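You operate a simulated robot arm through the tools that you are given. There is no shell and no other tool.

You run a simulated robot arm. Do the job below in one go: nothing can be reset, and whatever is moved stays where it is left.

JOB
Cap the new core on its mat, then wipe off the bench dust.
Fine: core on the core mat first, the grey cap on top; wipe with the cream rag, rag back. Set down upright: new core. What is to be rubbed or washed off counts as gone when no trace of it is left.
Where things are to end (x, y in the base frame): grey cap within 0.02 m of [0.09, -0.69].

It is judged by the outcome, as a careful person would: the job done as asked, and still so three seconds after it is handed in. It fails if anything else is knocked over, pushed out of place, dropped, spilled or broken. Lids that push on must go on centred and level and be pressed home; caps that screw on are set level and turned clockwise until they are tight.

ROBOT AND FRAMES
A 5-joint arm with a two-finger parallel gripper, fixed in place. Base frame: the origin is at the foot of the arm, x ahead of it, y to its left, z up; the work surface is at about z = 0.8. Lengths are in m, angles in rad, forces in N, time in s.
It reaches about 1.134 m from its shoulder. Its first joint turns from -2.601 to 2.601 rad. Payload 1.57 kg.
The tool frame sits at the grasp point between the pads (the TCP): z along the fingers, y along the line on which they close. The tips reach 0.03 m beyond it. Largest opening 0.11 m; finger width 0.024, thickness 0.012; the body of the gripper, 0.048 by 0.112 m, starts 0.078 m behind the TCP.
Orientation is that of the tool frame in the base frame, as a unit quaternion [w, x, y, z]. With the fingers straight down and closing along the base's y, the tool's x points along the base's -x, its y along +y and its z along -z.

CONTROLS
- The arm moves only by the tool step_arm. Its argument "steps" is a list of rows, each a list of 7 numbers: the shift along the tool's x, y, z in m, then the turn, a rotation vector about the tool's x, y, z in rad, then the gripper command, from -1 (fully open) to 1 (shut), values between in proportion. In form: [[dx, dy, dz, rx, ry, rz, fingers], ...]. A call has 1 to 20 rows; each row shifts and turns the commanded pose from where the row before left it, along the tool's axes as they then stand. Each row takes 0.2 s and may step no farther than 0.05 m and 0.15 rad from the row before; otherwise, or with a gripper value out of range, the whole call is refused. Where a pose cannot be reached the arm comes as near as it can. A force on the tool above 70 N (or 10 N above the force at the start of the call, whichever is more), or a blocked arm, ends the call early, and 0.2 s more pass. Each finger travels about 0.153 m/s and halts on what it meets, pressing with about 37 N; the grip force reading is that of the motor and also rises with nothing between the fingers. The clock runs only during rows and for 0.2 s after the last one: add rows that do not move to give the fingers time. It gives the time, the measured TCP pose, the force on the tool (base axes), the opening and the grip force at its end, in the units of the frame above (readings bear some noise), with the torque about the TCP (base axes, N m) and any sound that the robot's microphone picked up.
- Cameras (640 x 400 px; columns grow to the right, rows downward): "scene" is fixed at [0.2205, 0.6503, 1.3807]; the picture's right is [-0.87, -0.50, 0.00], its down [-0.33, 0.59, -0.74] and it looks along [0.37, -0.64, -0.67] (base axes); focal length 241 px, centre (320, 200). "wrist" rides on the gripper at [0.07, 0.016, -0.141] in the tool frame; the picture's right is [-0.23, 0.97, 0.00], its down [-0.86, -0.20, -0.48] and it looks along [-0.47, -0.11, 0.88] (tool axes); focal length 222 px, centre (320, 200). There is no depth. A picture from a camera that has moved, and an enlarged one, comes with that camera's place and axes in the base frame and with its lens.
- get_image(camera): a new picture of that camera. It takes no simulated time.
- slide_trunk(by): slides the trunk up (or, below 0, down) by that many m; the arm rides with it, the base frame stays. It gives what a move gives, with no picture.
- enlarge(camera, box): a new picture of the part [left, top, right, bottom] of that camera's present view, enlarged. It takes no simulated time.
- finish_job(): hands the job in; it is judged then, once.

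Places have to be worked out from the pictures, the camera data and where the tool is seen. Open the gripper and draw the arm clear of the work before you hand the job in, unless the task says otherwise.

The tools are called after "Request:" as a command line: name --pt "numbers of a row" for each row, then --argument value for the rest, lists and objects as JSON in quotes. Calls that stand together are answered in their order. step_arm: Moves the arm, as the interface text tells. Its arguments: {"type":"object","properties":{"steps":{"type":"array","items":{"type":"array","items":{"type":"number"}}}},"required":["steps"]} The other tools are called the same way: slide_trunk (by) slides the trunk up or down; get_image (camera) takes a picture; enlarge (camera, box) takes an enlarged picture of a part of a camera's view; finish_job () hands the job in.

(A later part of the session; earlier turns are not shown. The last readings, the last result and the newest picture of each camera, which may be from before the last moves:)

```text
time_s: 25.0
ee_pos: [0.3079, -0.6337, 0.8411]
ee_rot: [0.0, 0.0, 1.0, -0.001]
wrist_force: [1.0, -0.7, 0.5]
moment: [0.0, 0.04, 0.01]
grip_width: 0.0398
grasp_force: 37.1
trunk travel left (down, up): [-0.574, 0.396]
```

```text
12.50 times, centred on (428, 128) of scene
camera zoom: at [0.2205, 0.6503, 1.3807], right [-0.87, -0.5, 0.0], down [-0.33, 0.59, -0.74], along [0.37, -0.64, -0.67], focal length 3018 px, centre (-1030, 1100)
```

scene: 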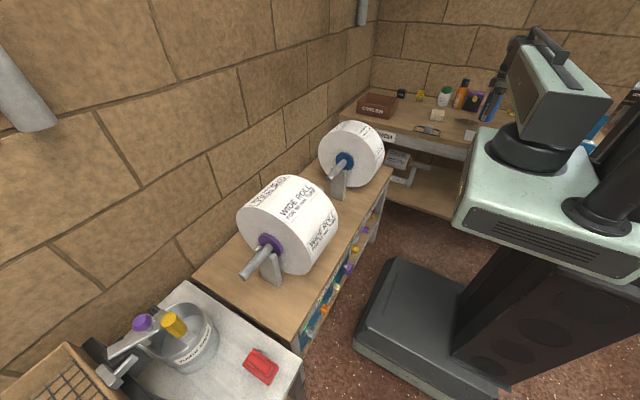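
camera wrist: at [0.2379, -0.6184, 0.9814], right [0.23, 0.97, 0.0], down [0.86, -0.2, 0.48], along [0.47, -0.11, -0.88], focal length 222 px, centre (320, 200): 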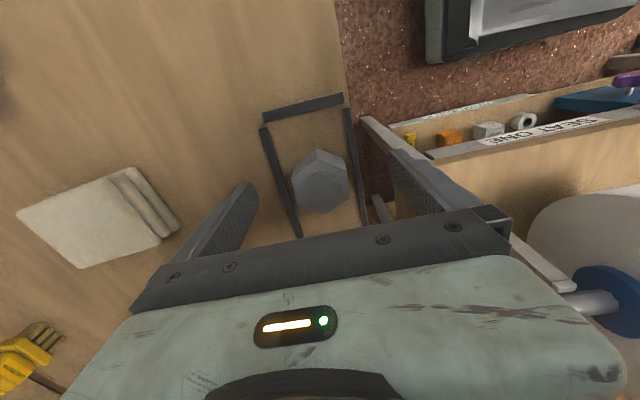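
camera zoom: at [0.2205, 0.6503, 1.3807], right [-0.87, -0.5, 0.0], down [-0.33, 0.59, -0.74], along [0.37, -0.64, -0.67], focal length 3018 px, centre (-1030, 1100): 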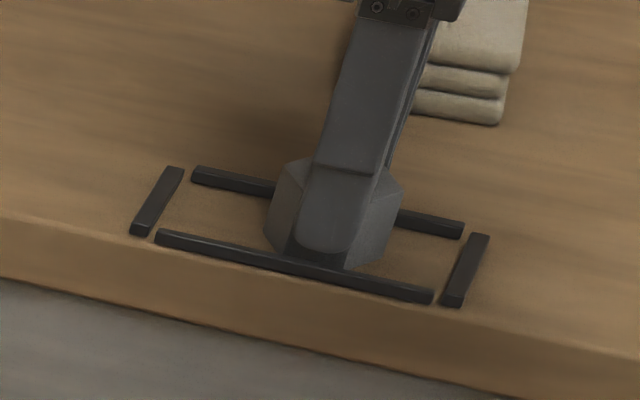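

Grip is solid at 0.040 m across the flats. I'll lift the cap 0.16 and inspect it.

Request:
slide_trunk --by 0.16

Request:
enlarge --camera "wrist" --box '[220, 80, 420, 240]'

Request:
enlarge --camera "scene" --box '[400, 60, 460, 130]'

```text
time_s: 26.8
ee_pos: [0.3082, -0.634, 1.0011]
ee_rot: [0.0, 0.0, 1.0, 0.0]
wrist_force: [0.6, 0.6, -0.7]
moment: [-0.03, 0.0, 0.02]
grip_width: 0.0398
grasp_force: 37.4
trunk travel left (down, up): [-0.734, 0.236]
```

```text
2.50 times, centred on (320, 160) of wrist
camera zoom: at [0.238, -0.6185, 1.1414], right [0.23, 0.97, 0.0], down [0.86, -0.2, 0.48], along [0.47, -0.11, -0.88], focal length 555 px, centre (320, 300)
```

zoom: 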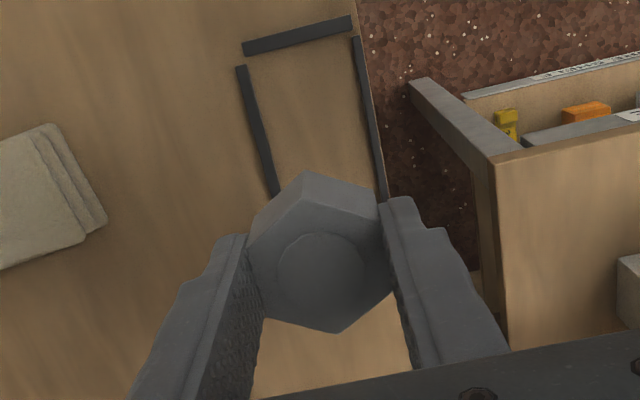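

```text
5.71 times, centred on (430, 95) of scene
camera zoom: at [0.2205, 0.6503, 1.3807], right [-0.87, -0.5, 0.0], down [-0.33, 0.59, -0.74], along [0.37, -0.64, -0.67], focal length 1380 px, centre (-309, 800)
```

zoom: 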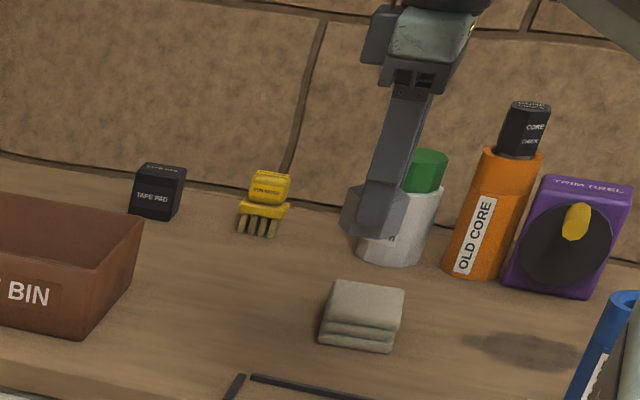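

The cap is held level. I'll measure its centre relative to the tool axis more precisely before carrying it.

Request:
enlarge --camera "wrist" --box '[280, 140, 360, 220]'

```text
5.00 times, centred on (320, 180) of wrist
camera zoom: at [0.238, -0.6185, 1.1414], right [0.23, 0.97, 0.0], down [0.86, -0.2, 0.48], along [0.47, -0.11, -0.88], focal length 1111 px, centre (320, 300)
```

zoom: 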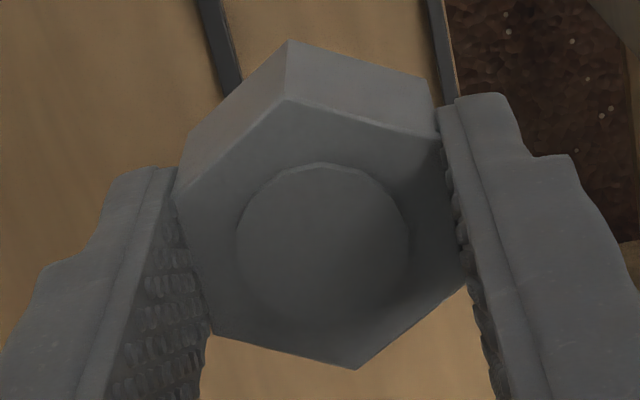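

The cap is centred on the tool axis within about 1 mm. Now I'll carry it over the core, with its bottom at about 0.96 against the core top at about 0.914.

Request:
step_arm --pt "0.02 -0.005 0 0 0 0 0.7" --pt "0.04 -0.01 0 0 0 0 0.7" --pt "0.04 -0.01 0 0 0 0 0.7" --pt "0.04 -0.01 0 0 0 0 0.7" --pt "0.04 -0.01 0 0 0 0 0.7" --pt "0.025 -0.0062 0 0 0 0 0.7" --pt "0.0134 -0.0036 0 0 0 0 0.7" --pt "0 0 0 0 0 0 0.7" --pt "0 0 0 0 0 0 0.7"

Request:
enlarge --camera "wrist" --box '[240, 80, 400, 220]'

Request:
enlarge --camera "scene" --box '[440, 60, 540, 150]'

```text
time_s: 28.8
ee_pos: [0.0899, -0.6887, 1.0012]
ee_rot: [-0.001, -0.001, 1.0, 0.0]
wrist_force: [0.5, -0.9, 0.3]
moment: [0.01, 0.02, -0.03]
grip_width: 0.0399
grasp_force: 37.2
trunk travel left (down, up): [-0.734, 0.236]
```

```text
2.86 times, centred on (320, 150) of wrist
camera zoom: at [0.0202, -0.6728, 1.1414], right [0.23, 0.97, 0.0], down [0.86, -0.2, 0.48], along [0.47, -0.11, -0.88], focal length 635 px, centre (320, 343)
```

zoom: 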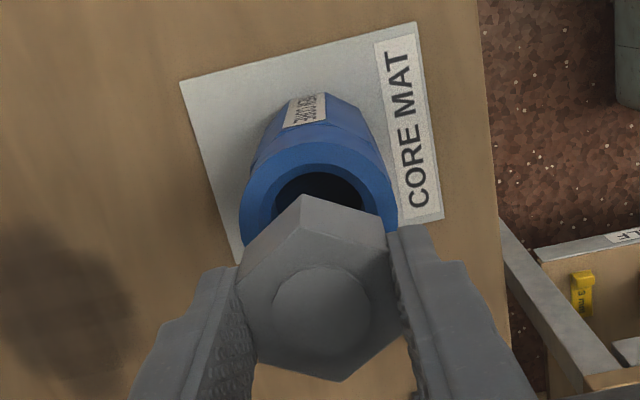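

```text
4.44 times, centred on (490, 105) of scene
camera zoom: at [0.2205, 0.6503, 1.3807], right [-0.87, -0.5, 0.0], down [-0.33, 0.59, -0.74], along [0.37, -0.64, -0.67], focal length 1073 px, centre (-436, 622)
```

zoom: 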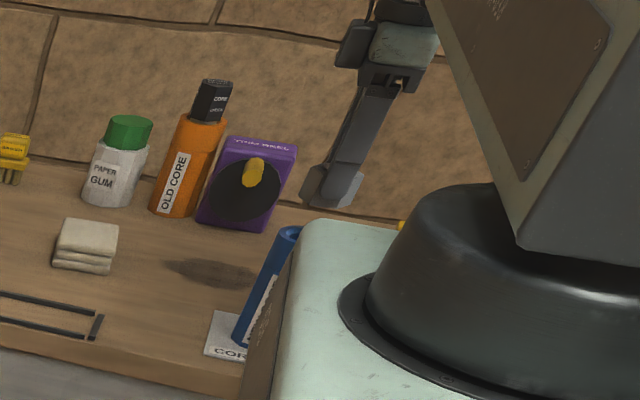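

Aligned with the core axis. I'll make a half-millimetre y correction and lower by 0.03, then small steps while watching force and looking from the wrist.

Request:
step_arm --pt "0 -0.0005 0 0 0 0 0.7" --pt "0 0 0 0 0 0 0.7"

Request:
slide_trunk --by -0.034

Request:
enlarge --camera "wrist" --box '[240, 80, 400, 220]'

```text
time_s: 29.4
ee_pos: [0.0899, -0.689, 1.0001]
ee_rot: [0.001, 0.001, 1.0, 0.0]
wrist_force: [0.5, -0.1, -0.2]
moment: [-0.01, -0.01, 0.01]
grip_width: 0.0399
grasp_force: 36.9
trunk travel left (down, up): [-0.734, 0.236]
```

```text
time_s: 30.2
ee_pos: [0.0899, -0.6901, 0.9681]
ee_rot: [0.001, 0.0, 1.0, 0.0]
wrist_force: [0.6, 0.1, 0.8]
moment: [0.0, 0.0, 0.01]
grip_width: 0.0397
grasp_force: 36.7
trunk travel left (down, up): [-0.7, 0.27]
```

```text
2.86 times, centred on (320, 150) of wrist
camera zoom: at [0.0204, -0.6733, 1.1074], right [0.23, 0.97, 0.0], down [0.86, -0.2, 0.48], along [0.47, -0.11, -0.88], focal length 635 px, centre (320, 343)
```

zoom: 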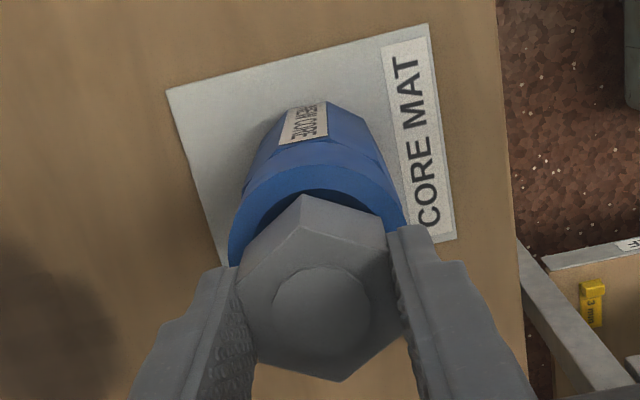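

Still free and centred. Continuing down in small increments.

Request:
slide_trunk --by -0.008

Request:
slide_trunk --by -0.003

Request:
enlarge --camera "wrist" --box '[240, 80, 400, 220]'

```text
time_s: 30.8
ee_pos: [0.0897, -0.6892, 0.9598]
ee_rot: [0.0, 0.0, 1.0, -0.001]
wrist_force: [0.7, -5.8, 30.0]
moment: [-0.25, -0.17, -0.04]
grip_width: 0.0397
grasp_force: 37.2
trunk travel left (down, up): [-0.692, 0.278]
```

```text
time_s: 31.3
ee_pos: [0.089, -0.6892, 0.9566]
ee_rot: [-0.001, -0.001, 1.0, -0.001]
wrist_force: [0.8, -5.0, 30.9]
moment: [-0.23, -0.23, -0.07]
grip_width: 0.0396
grasp_force: 36.6
trunk travel left (down, up): [-0.689, 0.281]
```

```text
2.86 times, centred on (320, 150) of wrist
camera zoom: at [0.0203, -0.6718, 1.0975], right [0.23, 0.97, 0.0], down [0.85, -0.2, 0.48], along [0.47, -0.11, -0.88], focal length 635 px, centre (320, 343)
```

zoom: 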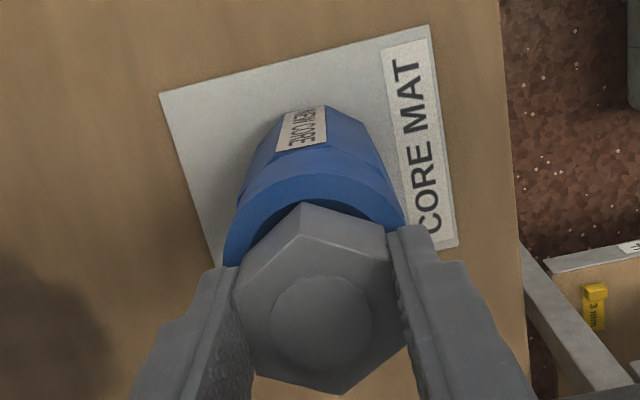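

Contact came at about TCP z 0.963, and since then the cap has slipped a little upward in the fingers at about 30 N. I'll look closely to see whether it is seated level and centred.

Request:
enlarge --camera "wrist" --box '[270, 110, 370, 220]'

Request:
enlarge --camera "scene" --box '[480, 80, 540, 140]'

```text
3.64 times, centred on (320, 165) of wrist
camera zoom: at [0.0203, -0.6718, 1.0975], right [0.23, 0.97, 0.0], down [0.85, -0.2, 0.48], along [0.47, -0.11, -0.88], focal length 808 px, centre (320, 327)
```

zoom: 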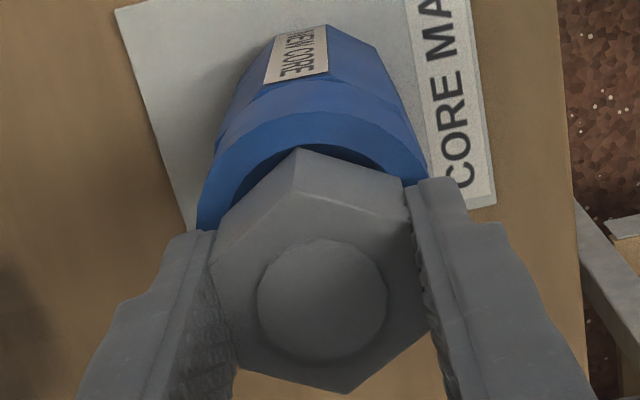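

```text
6.67 times, centred on (510, 110) of scene
camera zoom: at [0.2205, 0.6503, 1.3807], right [-0.87, -0.5, 0.0], down [-0.33, 0.59, -0.74], along [0.37, -0.64, -0.67], focal length 1609 px, centre (-947, 800)
```

zoom: 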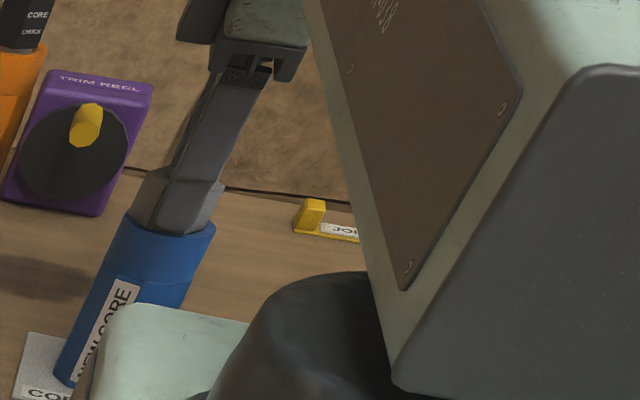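

The cap sits on the core rim but the tool is deflected under about 30 N. I'll ease the load off by raising slightly so the cap rests without side load.

Request:
slide_trunk --by 0.001

Request:
enlarge --camera "wrist" --box '[270, 110, 370, 220]'

```text
time_s: 31.8
ee_pos: [0.0898, -0.6888, 0.9577]
ee_rot: [0.0, 0.0, 1.0, 0.001]
wrist_force: [1.1, -2.3, 11.9]
moment: [0.0, -0.08, 0.01]
grip_width: 0.0397
grasp_force: 36.7
trunk travel left (down, up): [-0.69, 0.28]
```

```text
3.64 times, centred on (320, 165) of wrist
camera zoom: at [0.0204, -0.6726, 1.0976], right [0.23, 0.97, 0.0], down [0.86, -0.2, 0.48], along [0.47, -0.11, -0.88], focal length 808 px, centre (320, 327)
```

zoom: 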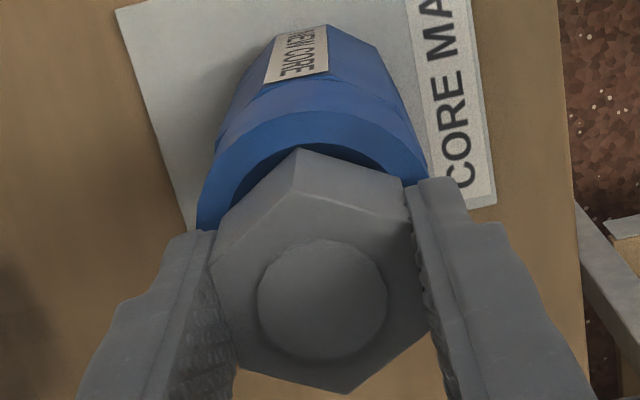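

Load dropped to 12 N. One more small release to bring it near zero.

Request:
slide_trunk --by 0.0006

Request:
enlarge --camera "wrist" --box '[280, 120, 360, 180]'

```text
time_s: 32.3
ee_pos: [0.0889, -0.6896, 0.9569]
ee_rot: [0.0, 0.0, 1.0, 0.001]
wrist_force: [-0.2, 0.6, 0.2]
moment: [0.01, 0.02, -0.02]
grip_width: 0.0399
grasp_force: 37.0
trunk travel left (down, up): [-0.691, 0.279]
```

```text
6.67 times, centred on (320, 150) of wrist
camera zoom: at [0.0204, -0.6733, 1.0979], right [0.23, 0.97, 0.0], down [0.86, -0.2, 0.48], along [0.47, -0.11, -0.88], focal length 1481 px, centre (320, 533)
```

zoom: 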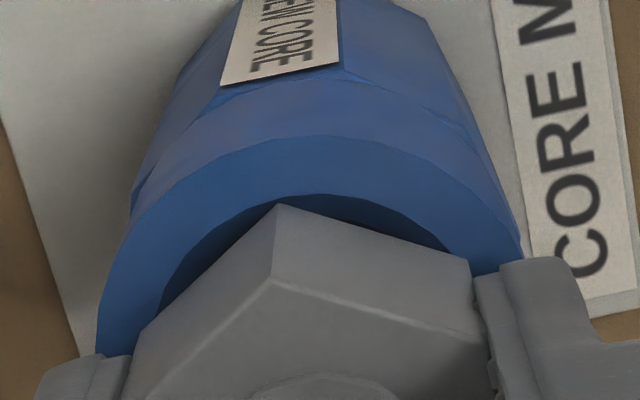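

Force is near zero now. The hex's -x corner sits just inside the rim's inner edge, so the cap is about 2.3 mm too far in +x. I'll lift it 4 mm, shift, and set it down again.

Request:
slide_trunk --by 0.004

Request:
step_arm --pt "0.0023 0 0 0 0 0 0.7" --pt "0 0 0 0 0 0 0.7" --pt "0 0 0 0 0 0 0.7"

Request:
enlarge --camera "wrist" --box '[270, 110, 370, 220]'

```text
time_s: 32.9
ee_pos: [0.0894, -0.69, 0.9613]
ee_rot: [0.0, 0.0, 1.0, 0.0]
wrist_force: [-0.4, -0.8, -0.3]
moment: [-0.01, 0.0, -0.03]
grip_width: 0.0398
grasp_force: 36.7
trunk travel left (down, up): [-0.695, 0.275]
```

```text
time_s: 33.6
ee_pos: [0.0893, -0.6898, 0.9618]
ee_rot: [0.0, 0.001, 1.0, 0.0]
wrist_force: [-0.3, 0.4, 0.1]
moment: [-0.01, 0.02, 0.03]
grip_width: 0.04
grasp_force: 37.3
trunk travel left (down, up): [-0.695, 0.275]
```

```text
3.64 times, centred on (320, 165) of wrist
camera zoom: at [0.0184, -0.6733, 1.102], right [0.23, 0.97, 0.0], down [0.86, -0.2, 0.48], along [0.47, -0.11, -0.88], focal length 808 px, centre (320, 327)
```

zoom: 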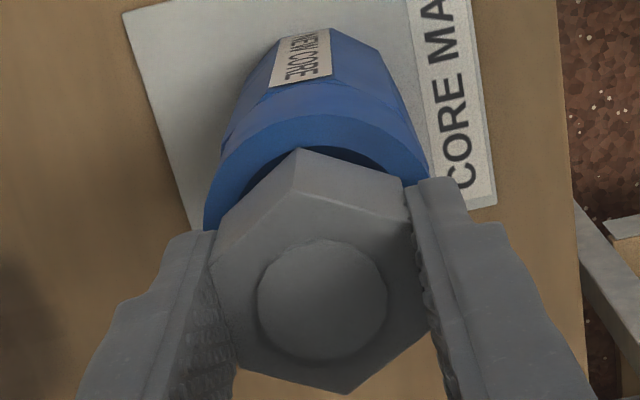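

Shifted by 2 mm. Now lowering back to contact gently.

Request:
slide_trunk --by -0.0035

Request:
slide_trunk --by -0.0008

Request:
enlarge --camera "wrist" --box '[280, 120, 360, 180]'

```text
time_s: 34.2
ee_pos: [0.089, -0.6891, 0.9584]
ee_rot: [0.0, 0.0, 1.0, 0.0]
wrist_force: [0.3, -0.6, 0.3]
moment: [0.0, 0.03, -0.02]
grip_width: 0.0397
grasp_force: 36.9
trunk travel left (down, up): [-0.691, 0.279]
```

```text
time_s: 34.7
ee_pos: [0.0877, -0.69, 0.9574]
ee_rot: [0.0, 0.0, 1.0, 0.0]
wrist_force: [-0.1, -1.2, 7.5]
moment: [-0.02, 0.14, 0.02]
grip_width: 0.0399
grasp_force: 37.2
trunk travel left (down, up): [-0.69, 0.28]
```

```text
6.67 times, centred on (320, 150) of wrist
camera zoom: at [0.0183, -0.6729, 1.0981], right [0.23, 0.97, 0.0], down [0.86, -0.2, 0.48], along [0.47, -0.11, -0.88], focal length 1481 px, centre (320, 533)
```

zoom: 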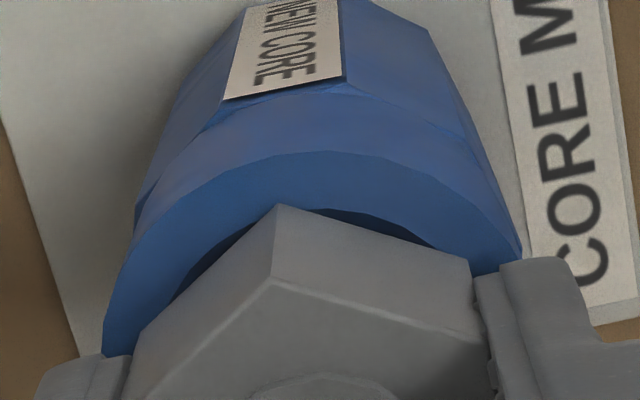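

Contact is light (7.5 N). I'll enlarge the rim region to fit the circle accurately and check the centring before letting go.

Request:
enlarge --camera "wrist" --box '[290, 135, 325, 170]'

Request:
enlarge --camera "wrist" --box '[315, 130, 350, 165]'

```text
11.43 times, centred on (308, 152) of wrist
camera zoom: at [0.0183, -0.6729, 1.0981], right [0.23, 0.97, 0.0], down [0.86, -0.2, 0.48], along [0.47, -0.11, -0.88], focal length 2538 px, centre (463, 743)
```

zoom: 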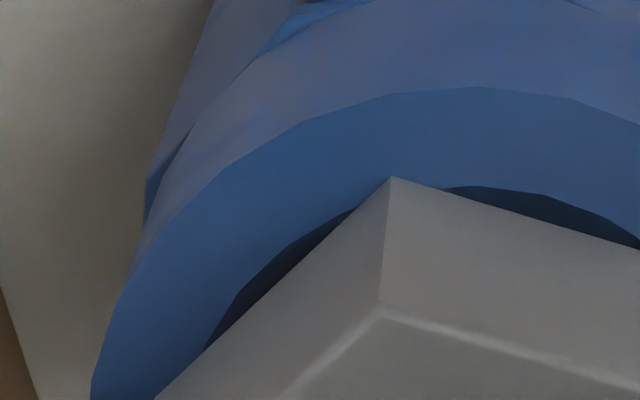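

```text
11.43 times, centred on (332, 148) of wrist
camera zoom: at [0.0183, -0.6729, 1.0981], right [0.23, 0.97, 0.0], down [0.86, -0.2, 0.48], along [0.47, -0.11, -0.88], focal length 2538 px, centre (177, 800)
```

zoom: 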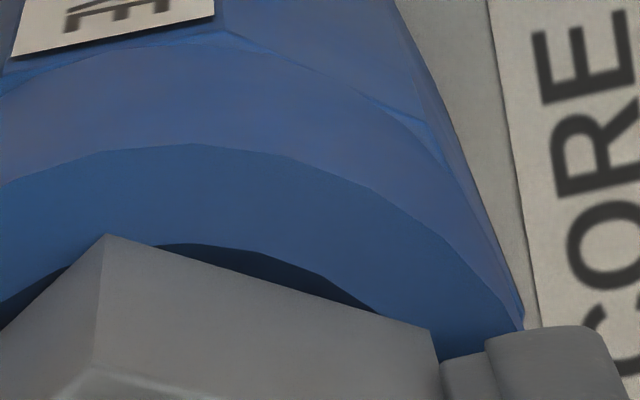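

Circle fits put the core centre at (0.0894, -0.6890) and the cap at (0.0891, -0.6893), so they are concentric within 0.5 mm. I'll press a little more to level and seat it.

Request:
slide_trunk --by -0.001

Request:
enlarge --camera "wrist" --box '[280, 120, 360, 180]'

```text
time_s: 35.2
ee_pos: [0.0861, -0.6884, 0.9575]
ee_rot: [0.0, 0.0, 1.0, -0.001]
wrist_force: [0.3, -4.3, 22.4]
moment: [-0.18, 0.37, 0.03]
grip_width: 0.04
grasp_force: 36.9
trunk travel left (down, up): [-0.689, 0.281]
```

```text
6.67 times, centred on (320, 150) of wrist
camera zoom: at [0.0182, -0.6722, 1.0978], right [0.23, 0.97, 0.0], down [0.86, -0.2, 0.48], along [0.47, -0.11, -0.88], focal length 1481 px, centre (320, 533)
```

zoom: 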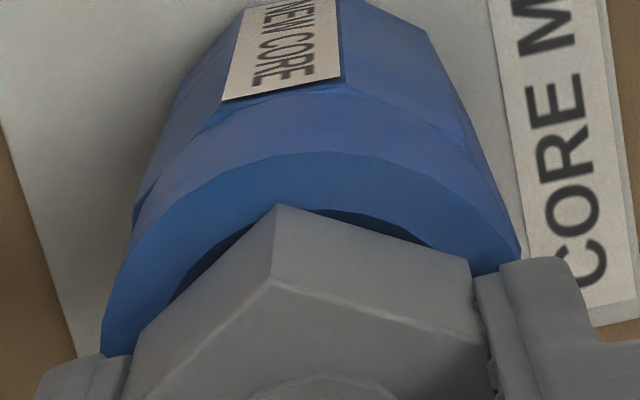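

It's not slipping and bears slightly on its -x corner, meaning it is held a hair tilted. I'll back off the load and then release it so it settles flat on the rim.

Request:
slide_trunk --by 0.0012

Request:
step_arm --pt "0 0 0 0 0 0 0.2" --pt "0 0 0 0 0 0 0.1" --pt "0 0 0 0 0 0 0.0" --pt "0 0 0 0 0 0 -0.2" --pt "0 0 0 0 0 0 -0.5" --pt "0 0 0 0 0 0 -1.0" --pt "0 0 0 0 0 0 -1.0"

Request:
enlarge --camera "wrist" --box '[270, 110, 370, 220]'

Request:
enlarge --camera "scene" --box '[480, 80, 540, 140]'

```text
time_s: 35.7
ee_pos: [0.0884, -0.6887, 0.9579]
ee_rot: [0.001, 0.001, 1.0, 0.0]
wrist_force: [-1.1, -1.1, 6.1]
moment: [0.01, 0.2, 0.0]
grip_width: 0.0399
grasp_force: 37.2
trunk travel left (down, up): [-0.69, 0.28]
```

```text
time_s: 37.3
ee_pos: [0.088, -0.6893, 0.9583]
ee_rot: [0.001, 0.0, 1.0, 0.0]
wrist_force: [-0.2, 0.2, 0.5]
moment: [0.02, 0.01, 0.02]
grip_width: 0.11
grasp_force: 0.0
trunk travel left (down, up): [-0.69, 0.28]
```

```text
3.64 times, centred on (320, 165) of wrist
camera zoom: at [0.0184, -0.6732, 1.0979], right [0.23, 0.97, 0.0], down [0.86, -0.2, 0.48], along [0.47, -0.11, -0.88], focal length 808 px, centre (320, 327)
```

zoom: 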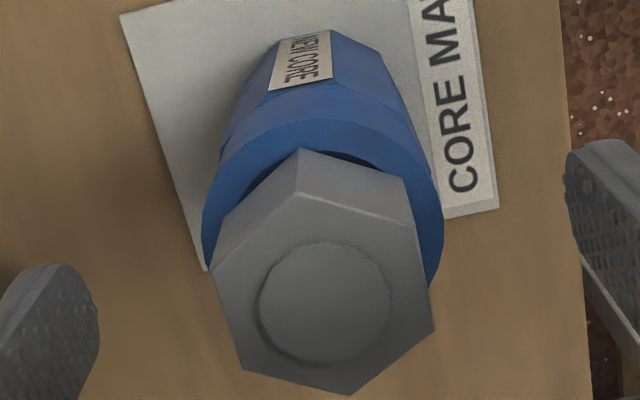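

```text
6.67 times, centred on (510, 110) of scene
camera zoom: at [0.2205, 0.6503, 1.3807], right [-0.87, -0.5, 0.0], down [-0.33, 0.59, -0.74], along [0.37, -0.64, -0.67], focal length 1609 px, centre (-947, 800)
```

zoom: 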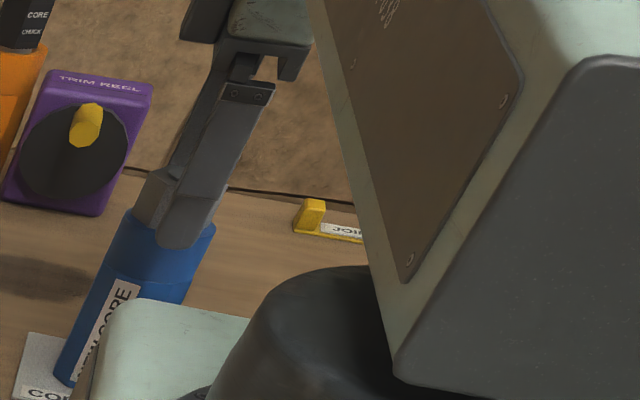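

The cap is standing free on the core. I'll raise the open gripper clear and inspect the stack from above and from the scene camera.

Request:
slide_trunk --by 0.07

Request:
enlarge --camera "wrist" --box '[275, 95, 365, 185]'

Request:
enlarge --camera "scene" --box '[480, 80, 540, 140]'

```text
time_s: 38.4
ee_pos: [0.0877, -0.6904, 1.0272]
ee_rot: [0.0, 0.001, 1.0, 0.0]
wrist_force: [0.2, 0.2, 0.0]
moment: [-0.01, -0.01, 0.0]
grip_width: 0.1101
grasp_force: 0.0
trunk travel left (down, up): [-0.76, 0.21]
```

```text
4.44 times, centred on (320, 140) of wrist
camera zoom: at [0.0184, -0.6733, 1.1679], right [0.23, 0.97, 0.0], down [0.86, -0.2, 0.48], along [0.47, -0.11, -0.88], focal length 987 px, centre (320, 467)
```

zoom: 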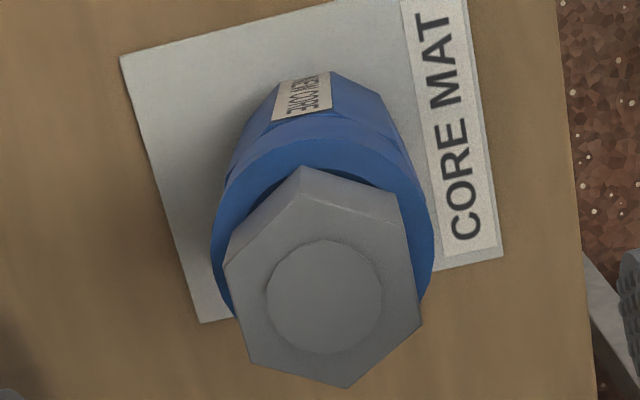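

```text
6.67 times, centred on (510, 110) of scene
camera zoom: at [0.2205, 0.6503, 1.3807], right [-0.87, -0.5, 0.0], down [-0.33, 0.59, -0.74], along [0.37, -0.64, -0.67], focal length 1609 px, centre (-947, 800)
```

zoom: 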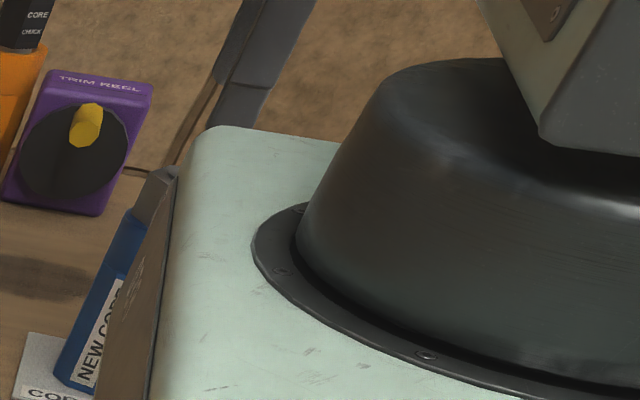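

The cap sits level and centred on the core (centre about (0.089, -0.689), within tolerance). Next I'll move to above the rag near (0.31, -0.86) to measure it.

Request:
step_arm --pt "-0.0317 -0.0244 0 0 0 0 -1" --pt "-0.0317 -0.0244 0 0 0 0 -1" --pt "-0.0317 -0.0244 0 0 0 0 -1" --pt "-0.0317 -0.0244 0 0 0 0 -1" --pt "-0.0317 -0.0244 0 0 0 0 -1" --pt "-0.0317 -0.0244 0 0 0 0 -1" --pt "-0.0317 -0.0244 0 0 0 0 -1" --pt "0 0 0 0 0 0 -1"

Request:
get_image --camera "wrist"

Request:
enlarge --camera "scene" --box '[380, 60, 520, 160]'

```text
time_s: 40.2
ee_pos: [0.3096, -0.858, 1.027]
ee_rot: [0.0, 0.0, 1.0, -0.001]
wrist_force: [0.3, 0.7, 0.0]
moment: [0.01, 0.04, 0.0]
grip_width: 0.1098
grasp_force: 0.0
out of reach, approached as far as the arm can: row 7
trunk travel left (down, up): [-0.76, 0.21]
```

```text
taken
camera wrist: at [0.2395, -0.8422, 1.1677], right [0.23, 0.97, 0.0], down [0.85, -0.2, 0.48], along [0.47, -0.11, -0.88], focal length 222 px, centre (320, 200)
```

wrist: 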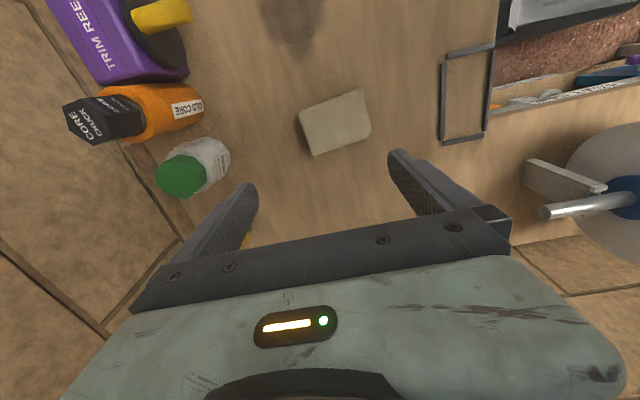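

```text
4.00 times, centred on (450, 110) of scene
camera zoom: at [0.2205, 0.6503, 1.3807], right [-0.87, -0.5, 0.0], down [-0.33, 0.59, -0.74], along [0.37, -0.64, -0.67], focal length 966 px, centre (-200, 560)
```

zoom: 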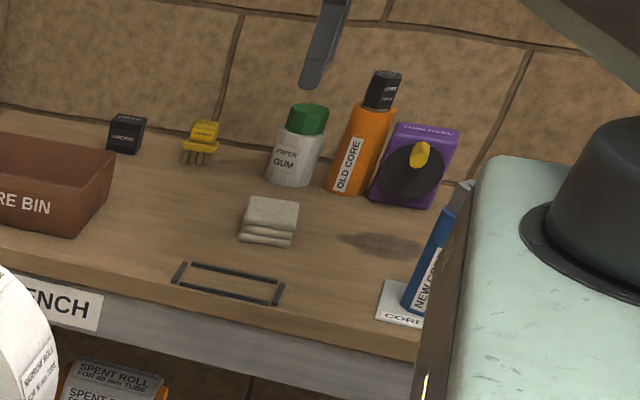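

The rag is in view. I'll enlarge to measure its pose and the dust patch.

Request:
enlarge --camera "wrist" --box '[270, 60, 400, 180]'

Request:
enlarge --camera "wrist" --box '[220, 0, 420, 110]'

```text
3.33 times, centred on (335, 120) of wrist
camera zoom: at [0.2395, -0.8422, 1.1677], right [0.23, 0.97, 0.0], down [0.85, -0.2, 0.48], along [0.47, -0.11, -0.88], focal length 740 px, centre (270, 467)
```

zoom: 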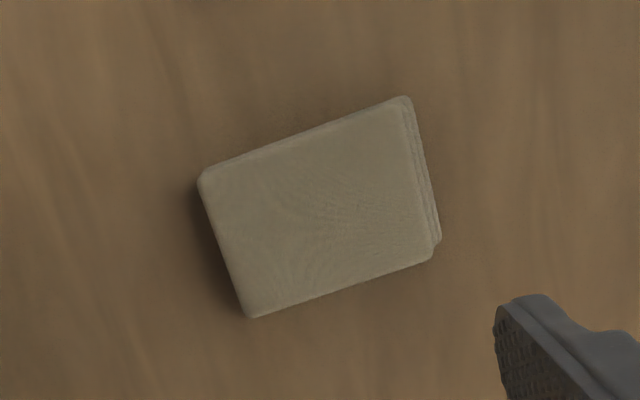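

```text
3.20 times, centred on (320, 55) of wrist
camera zoom: at [0.2395, -0.8422, 1.1677], right [0.23, 0.97, 0.0], down [0.85, -0.2, 0.48], along [0.47, -0.11, -0.88], focal length 711 px, centre (320, 664)
```

zoom: 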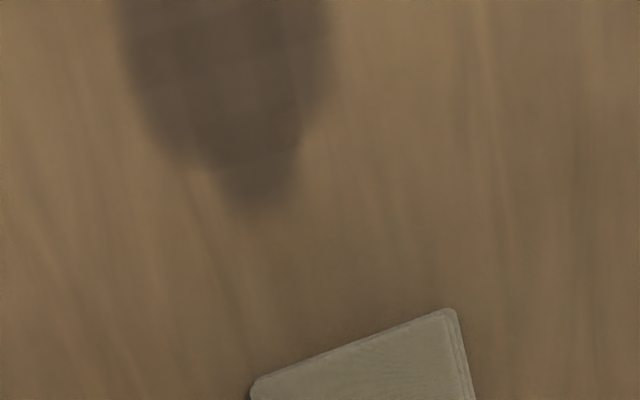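

The rag is about 0.067 × 0.093 m, centred near (0.303, -0.834) and turned about 5°. I'll centre over it and spin the tool about 85° so the fingers close across its short side, keeping the camera on the robot side.

Request:
step_arm --pt "0.0063 0.0243 0 0 0 0 -1" --pt "0 0 0 0 0 0.14765 -1" --pt "0 0 0 0 0 0.14765 -1" --pt "0 0 0 0 0 0.14765 -1" --pt "0 0 0 0 0 0.14765 -1" --pt "0 0 0 0 0 0.14765 -1" --pt "0 0 0 0 0 0.14765 -1" --pt "0 0 0 0 0 0.14765 -1" --pt "0 0 0 0 0 0.14765 -1" --pt "0 0 0 0 0 0.14765 -1" --pt "0 0 0 0 0 0.14765 -1" --pt "0 0 0 0 0 0 -1"

Request:
get_image --camera "wrist"

```text
time_s: 42.8
ee_pos: [0.3029, -0.8342, 1.0268]
ee_rot: [0.0, 0.673, 0.739, 0.0]
wrist_force: [0.4, 0.1, -0.8]
moment: [0.01, -0.02, -0.05]
grip_width: 0.1099
grasp_force: 0.1
trunk travel left (down, up): [-0.76, 0.21]
```

```text
taken
camera wrist: at [0.3129, -0.7623, 1.1679], right [0.99, -0.14, 0.0], down [-0.12, -0.87, 0.48], along [-0.07, -0.47, -0.88], focal length 222 px, centre (320, 200)
```

wrist: 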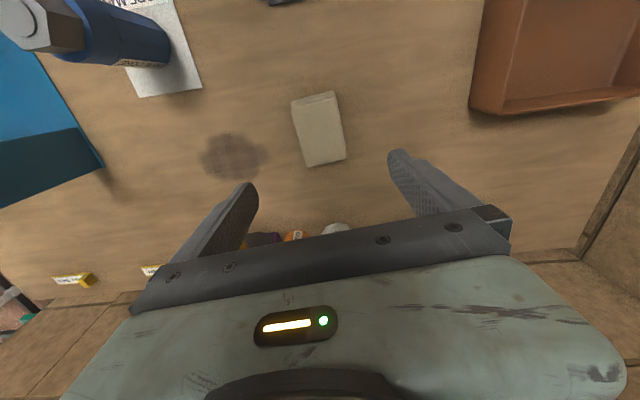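

Good view of rag, dust and stack. I'll enlarge to refine the rag centre and orientation and the dust outline.

Request:
enlarge --camera "wrist" --box '[260, 70, 380, 190]'

Request:
enlarge --camera "wrist" --box '[170, 100, 310, 200]'

Request:
enlarge --camera "wrist" --box '[0, 0, 220, 120]'

```text
3.33 times, centred on (320, 130) of wrist
camera zoom: at [0.3129, -0.7623, 1.1679], right [0.99, -0.14, 0.0], down [-0.12, -0.87, 0.48], along [-0.07, -0.47, -0.88], focal length 740 px, centre (320, 433)
```

zoom: 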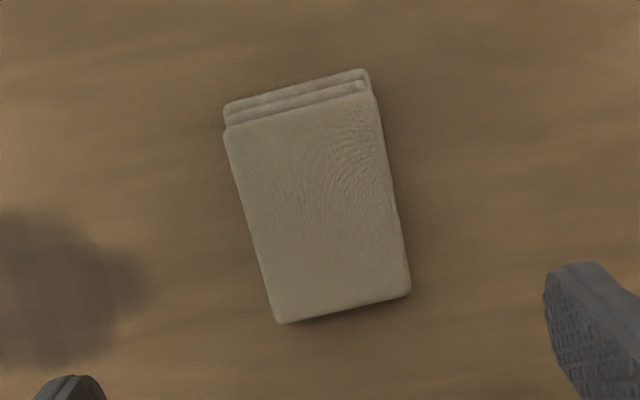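

```text
4.00 times, centred on (240, 150) of wrist
camera zoom: at [0.3129, -0.7623, 1.1679], right [0.99, -0.14, 0.0], down [-0.12, -0.87, 0.48], along [-0.07, -0.47, -0.88], focal length 888 px, centre (640, 400)
```

zoom: 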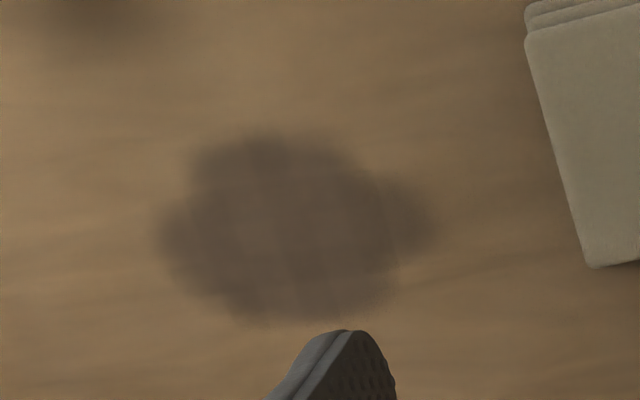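

```text
2.91 times, centred on (110, 60) of wrist
camera zoom: at [0.3129, -0.7623, 1.1679], right [0.99, -0.14, 0.0], down [-0.12, -0.87, 0.48], along [-0.07, -0.47, -0.88], focal length 646 px, centre (931, 607)
```

zoom: 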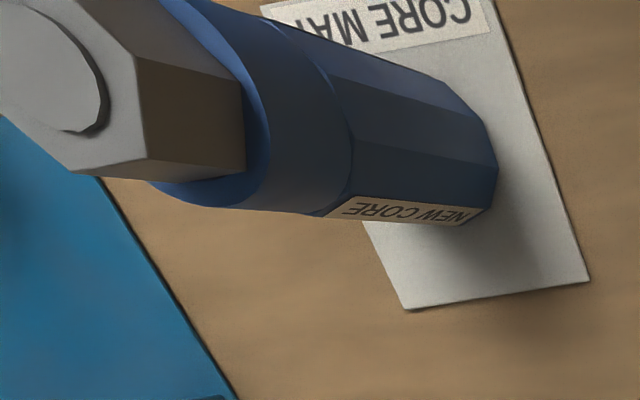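

Rag centre (0.3035, -0.8365), turned 5.5°, top z ≈ 0.824, matching the tool's position and spin. I'll lower in two stages with the fingers open.

Request:
slide_trunk --by -0.15

Request:
get_image --camera "wrist"

```text
time_s: 44.5
ee_pos: [0.3024, -0.8333, 0.8773]
ee_rot: [0.0, 0.673, 0.74, 0.0]
wrist_force: [-0.7, 0.3, 0.9]
moment: [0.03, 0.01, 0.0]
grip_width: 0.1101
grasp_force: 0.0
trunk travel left (down, up): [-0.61, 0.36]
```

```text
taken
camera wrist: at [0.3127, -0.7623, 1.018], right [0.99, -0.13, 0.0], down [-0.12, -0.87, 0.48], along [-0.06, -0.47, -0.88], focal length 222 px, centre (320, 200)
```

wrist: 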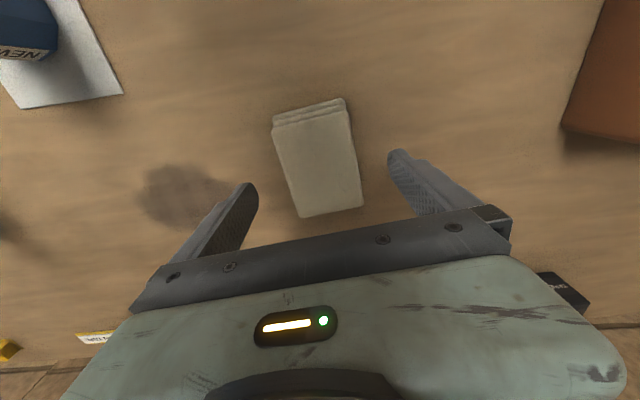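

The rag is centred between the fingers. Lowering the last 0.041 so the tips are about 6 mm above the bench, then closing.

Request:
slide_trunk --by -0.041

Request:
step_arm --pt "0 0 0 0 0 0 -0.7" --pt "0 0 0 0 0 0 -0.4" --pt "0 0 0 0 0 0 -0.2" --pt "0 0 0 0 0 0 -0.1" --pt "0 0 0 0 0 0 0.0" --pt "0 0 0 0 0 0 0.0"

Request:
get_image --camera "wrist"

```text
time_s: 45.4
ee_pos: [0.3026, -0.8324, 0.8358]
ee_rot: [0.0, 0.673, 0.739, 0.0]
wrist_force: [-0.1, 0.0, -0.3]
moment: [-0.03, 0.0, -0.01]
grip_width: 0.1099
grasp_force: 0.1
trunk travel left (down, up): [-0.569, 0.401]
```

```text
time_s: 46.8
ee_pos: [0.3037, -0.8333, 0.8361]
ee_rot: [0.0, 0.673, 0.74, 0.0]
wrist_force: [1.1, -0.1, 0.0]
moment: [0.03, -0.01, 0.0]
grip_width: 0.0672
grasp_force: 37.3
trunk travel left (down, up): [-0.569, 0.401]
```

```text
taken
camera wrist: at [0.3128, -0.7623, 0.9769], right [0.99, -0.13, 0.0], down [-0.12, -0.87, 0.48], along [-0.06, -0.47, -0.88], focal length 222 px, centre (320, 200)
```

wrist: 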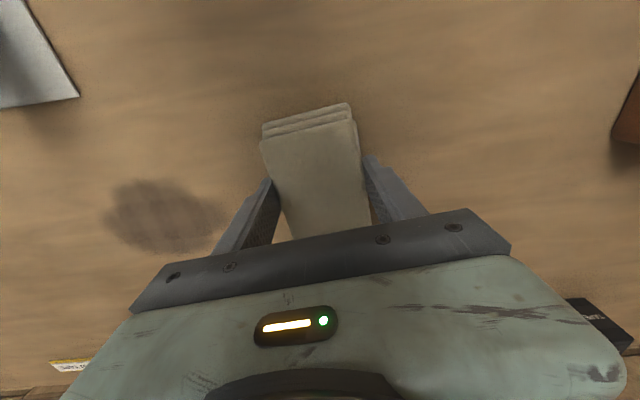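

Rag gripped (0.067 m, 37 N). I'll lift 3 cm, move to the clean edge beside the dust at about (0.25, -0.858), and check clearances.

Request:
slide_trunk --by 0.03

Request:
step_arm --pt "-0.0097 -0.0278 0 0 0 0 0.0" --pt "-0.0097 -0.0278 0 0 0 0 0.0" --pt "0 0 0 0 0 0 0.0"

Request:
get_image --camera "wrist"

Request:
get_image --camera "scene"

```text
time_s: 47.5
ee_pos: [0.3017, -0.8327, 0.8652]
ee_rot: [0.0, 0.673, 0.74, 0.0]
wrist_force: [-0.5, 0.6, -1.3]
moment: [0.0, -0.01, 0.01]
grip_width: 0.067
grasp_force: 37.2
trunk travel left (down, up): [-0.599, 0.371]
```

```text
time_s: 48.3
ee_pos: [0.2493, -0.8578, 0.8661]
ee_rot: [-0.001, 0.673, 0.74, 0.0]
wrist_force: [0.4, 0.0, -0.1]
moment: [0.04, -0.01, -0.02]
grip_width: 0.067
grasp_force: 37.4
trunk travel left (down, up): [-0.599, 0.371]
```

```text
taken
camera wrist: at [0.2577, -0.7869, 1.0069], right [0.99, -0.13, 0.0], down [-0.12, -0.87, 0.48], along [-0.06, -0.47, -0.88], focal length 222 px, centre (320, 200)
```

wrist: 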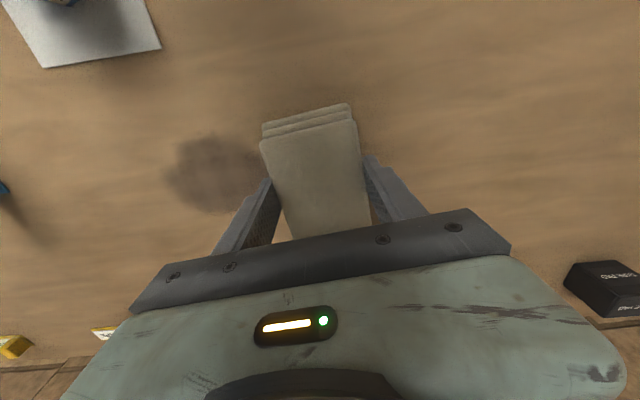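

```text
taken
```

scene: 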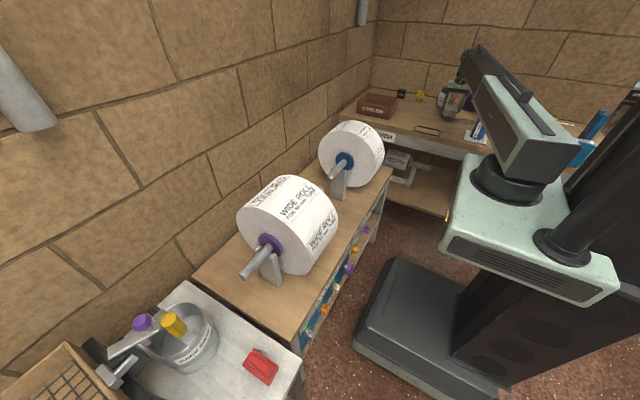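

I'll zoom in on the boom and the capped core to check vertical clearance before sweeping over that area.

Request:
enlarge --camera "scene" --box '[430, 60, 560, 170]'

```text
3.64 times, centred on (495, 115) of scene
camera zoom: at [0.2205, 0.6503, 1.3807], right [-0.87, -0.5, 0.0], down [-0.33, 0.59, -0.74], along [0.37, -0.64, -0.67], focal length 878 px, centre (-316, 509)
```

zoom: 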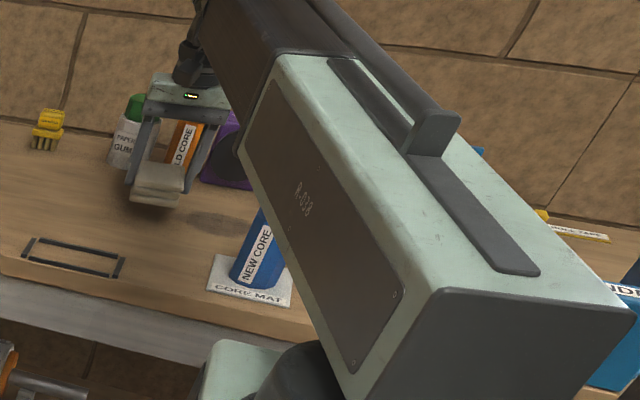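

Boom underside stays at TCP+0.19, i.e. about 1.03 when wiping, well above the cap top at 0.955. Lowering the rag to the bench with light contact.

Request:
slide_trunk --by -0.029

Request:
slide_trunk --by -0.0014

```text
time_s: 49.1
ee_pos: [0.248, -0.857, 0.8362]
ee_rot: [-0.001, 0.673, 0.74, 0.0]
wrist_force: [0.1, -0.6, 0.1]
moment: [-0.02, 0.0, -0.01]
grip_width: 0.0667
grasp_force: 37.3
trunk travel left (down, up): [-0.57, 0.4]
```

```text
time_s: 49.6
ee_pos: [0.2477, -0.8562, 0.8366]
ee_rot: [0.0, 0.673, 0.74, -0.001]
wrist_force: [-0.1, -2.4, 5.5]
moment: [0.04, -0.03, 0.04]
grip_width: 0.0668
grasp_force: 37.1
trunk travel left (down, up): [-0.569, 0.401]
```

Light contact (5.5 N). I'll press slightly more and make the first sweep toward -x across the dust.

Request:
slide_trunk --by -0.0006

Request:
step_arm --pt "0.00235 -0.0249 0 0 0 0 0.0" --pt "0.00235 -0.0249 0 0 0 0 0.0" --pt "0.00235 -0.0249 0 0 0 0 0.0" --pt "0.00235 -0.0249 0 0 0 0 0.0" --pt "0.00235 -0.0249 0 0 0 0 0.0" --pt "0.00235 -0.0249 0 0 0 0 0.0" --pt "0.00188 -0.0199 0 0 0 0 0.0" --pt "0 0 0 0 0 0 0.0"

Request:
get_image --camera "wrist"

Request:
enlarge --camera "scene" --box '[430, 60, 560, 170]'

```text
time_s: 50.1
ee_pos: [0.2485, -0.8572, 0.8361]
ee_rot: [0.0, 0.673, 0.74, 0.0]
wrist_force: [1.5, -5.3, 14.6]
moment: [0.01, -0.01, 0.04]
grip_width: 0.0666
grasp_force: 37.1
trunk travel left (down, up): [-0.568, 0.402]
```

```text
time_s: 51.9
ee_pos: [0.0781, -0.8561, 0.8364]
ee_rot: [0.001, 0.673, 0.74, 0.0]
wrist_force: [3.5, 0.8, 11.6]
moment: [-0.01, -0.18, 0.0]
grip_width: 0.0669
grasp_force: 37.5
trunk travel left (down, up): [-0.568, 0.402]
```

```text
taken
camera wrist: at [0.0876, -0.7853, 0.9767], right [0.99, -0.13, 0.0], down [-0.12, -0.87, 0.48], along [-0.06, -0.47, -0.88], focal length 222 px, centre (320, 200)
```

wrist: 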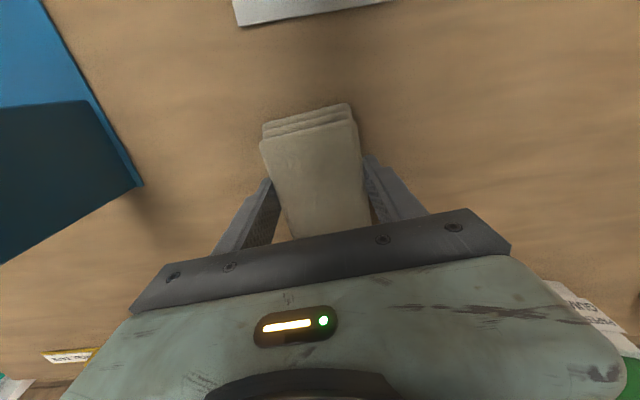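

```text
3.64 times, centred on (495, 115) of scene
camera zoom: at [0.2205, 0.6503, 1.3807], right [-0.87, -0.5, 0.0], down [-0.33, 0.59, -0.74], along [0.37, -0.64, -0.67], focal length 878 px, centre (-316, 509)
```

zoom: 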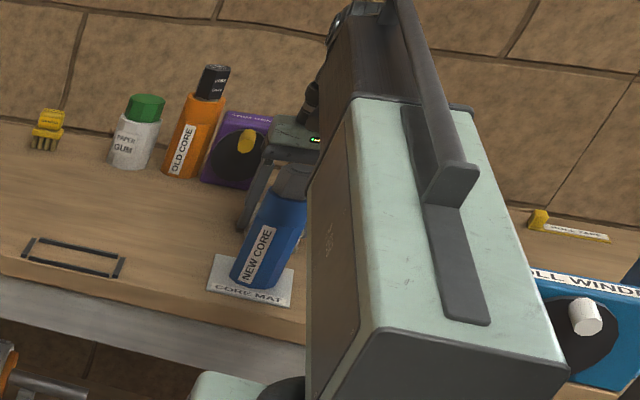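

The first sweep removed the visible dust. I'll do overlapping passes: shift 18 mm toward the wall and sweep back, then shift toward the front and sweep again.

Request:
step_arm --pt "-0.0179 -0.0017 0 0 0 0 0.0" --pt "-0.00235 0.0249 0 0 0 0 0.0" --pt "-0.00235 0.0249 0 0 0 0 0.0" --pt "-0.00235 0.0249 0 0 0 0 0.0" --pt "-0.00235 0.0249 0 0 0 0 0.0" --pt "-0.00235 0.0249 0 0 0 0 0.0" --pt "-0.00235 0.0249 0 0 0 0 0.0" --pt "0.0299 0.0028 0 0 0 0 0.0" --pt "0.00235 -0.0249 0 0 0 0 0.0" --pt "0.00235 -0.0249 0 0 0 0 0.0" --pt "0.00235 -0.0249 0 0 0 0 0.0" --pt "0.00235 -0.0249 0 0 0 0 0.0" --pt "0.00235 -0.0249 0 0 0 0 0.0" --pt "-0.012 -0.0011 0 0 0 0 0.0" --pt "-0.00235 0.0249 0 0 0 0 0.0" --pt "-0.00235 0.0249 0 0 0 0 0.0" --pt "-0.00235 0.0249 0 0 0 0 0.0" --pt "-0.00235 0.0249 0 0 0 0 0.0" --pt "-0.00235 0.0249 0 0 0 0 0.0" --pt "0 0 0 0 0 0 0.0"

Request:
get_image --camera "wrist"

Request:
enlarge --camera "scene" --box '[430, 60, 560, 170]'

```text
time_s: 56.1
ee_pos: [0.23, -0.857, 0.836]
ee_rot: [0.0, 0.673, 0.74, 0.0]
wrist_force: [-2.1, 0.6, 7.5]
moment: [0.05, 0.13, 0.04]
grip_width: 0.0667
grasp_force: 37.0
trunk travel left (down, up): [-0.568, 0.402]
```

```text
taken
camera wrist: at [0.2393, -0.7869, 0.9765], right [0.99, -0.13, 0.0], down [-0.12, -0.87, 0.48], along [-0.06, -0.47, -0.88], focal length 222 px, centre (320, 200)
```

wrist: 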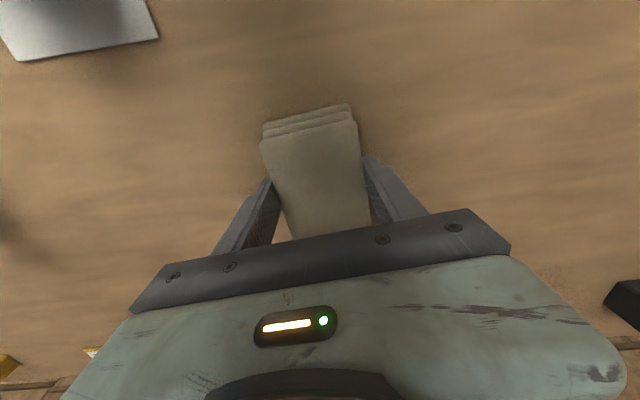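

```text
3.64 times, centred on (495, 115) of scene
camera zoom: at [0.2205, 0.6503, 1.3807], right [-0.87, -0.5, 0.0], down [-0.33, 0.59, -0.74], along [0.37, -0.64, -0.67], focal length 878 px, centre (-316, 509)
```

zoom: 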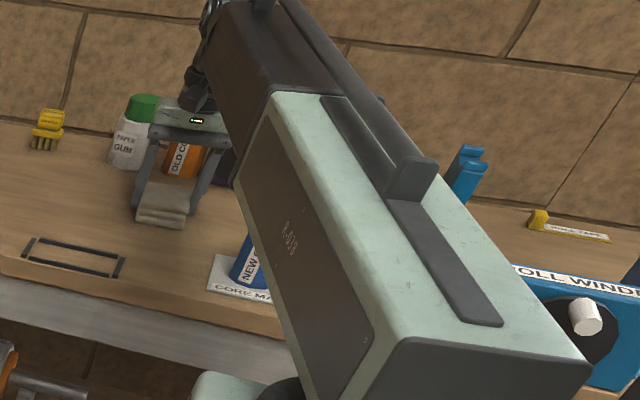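

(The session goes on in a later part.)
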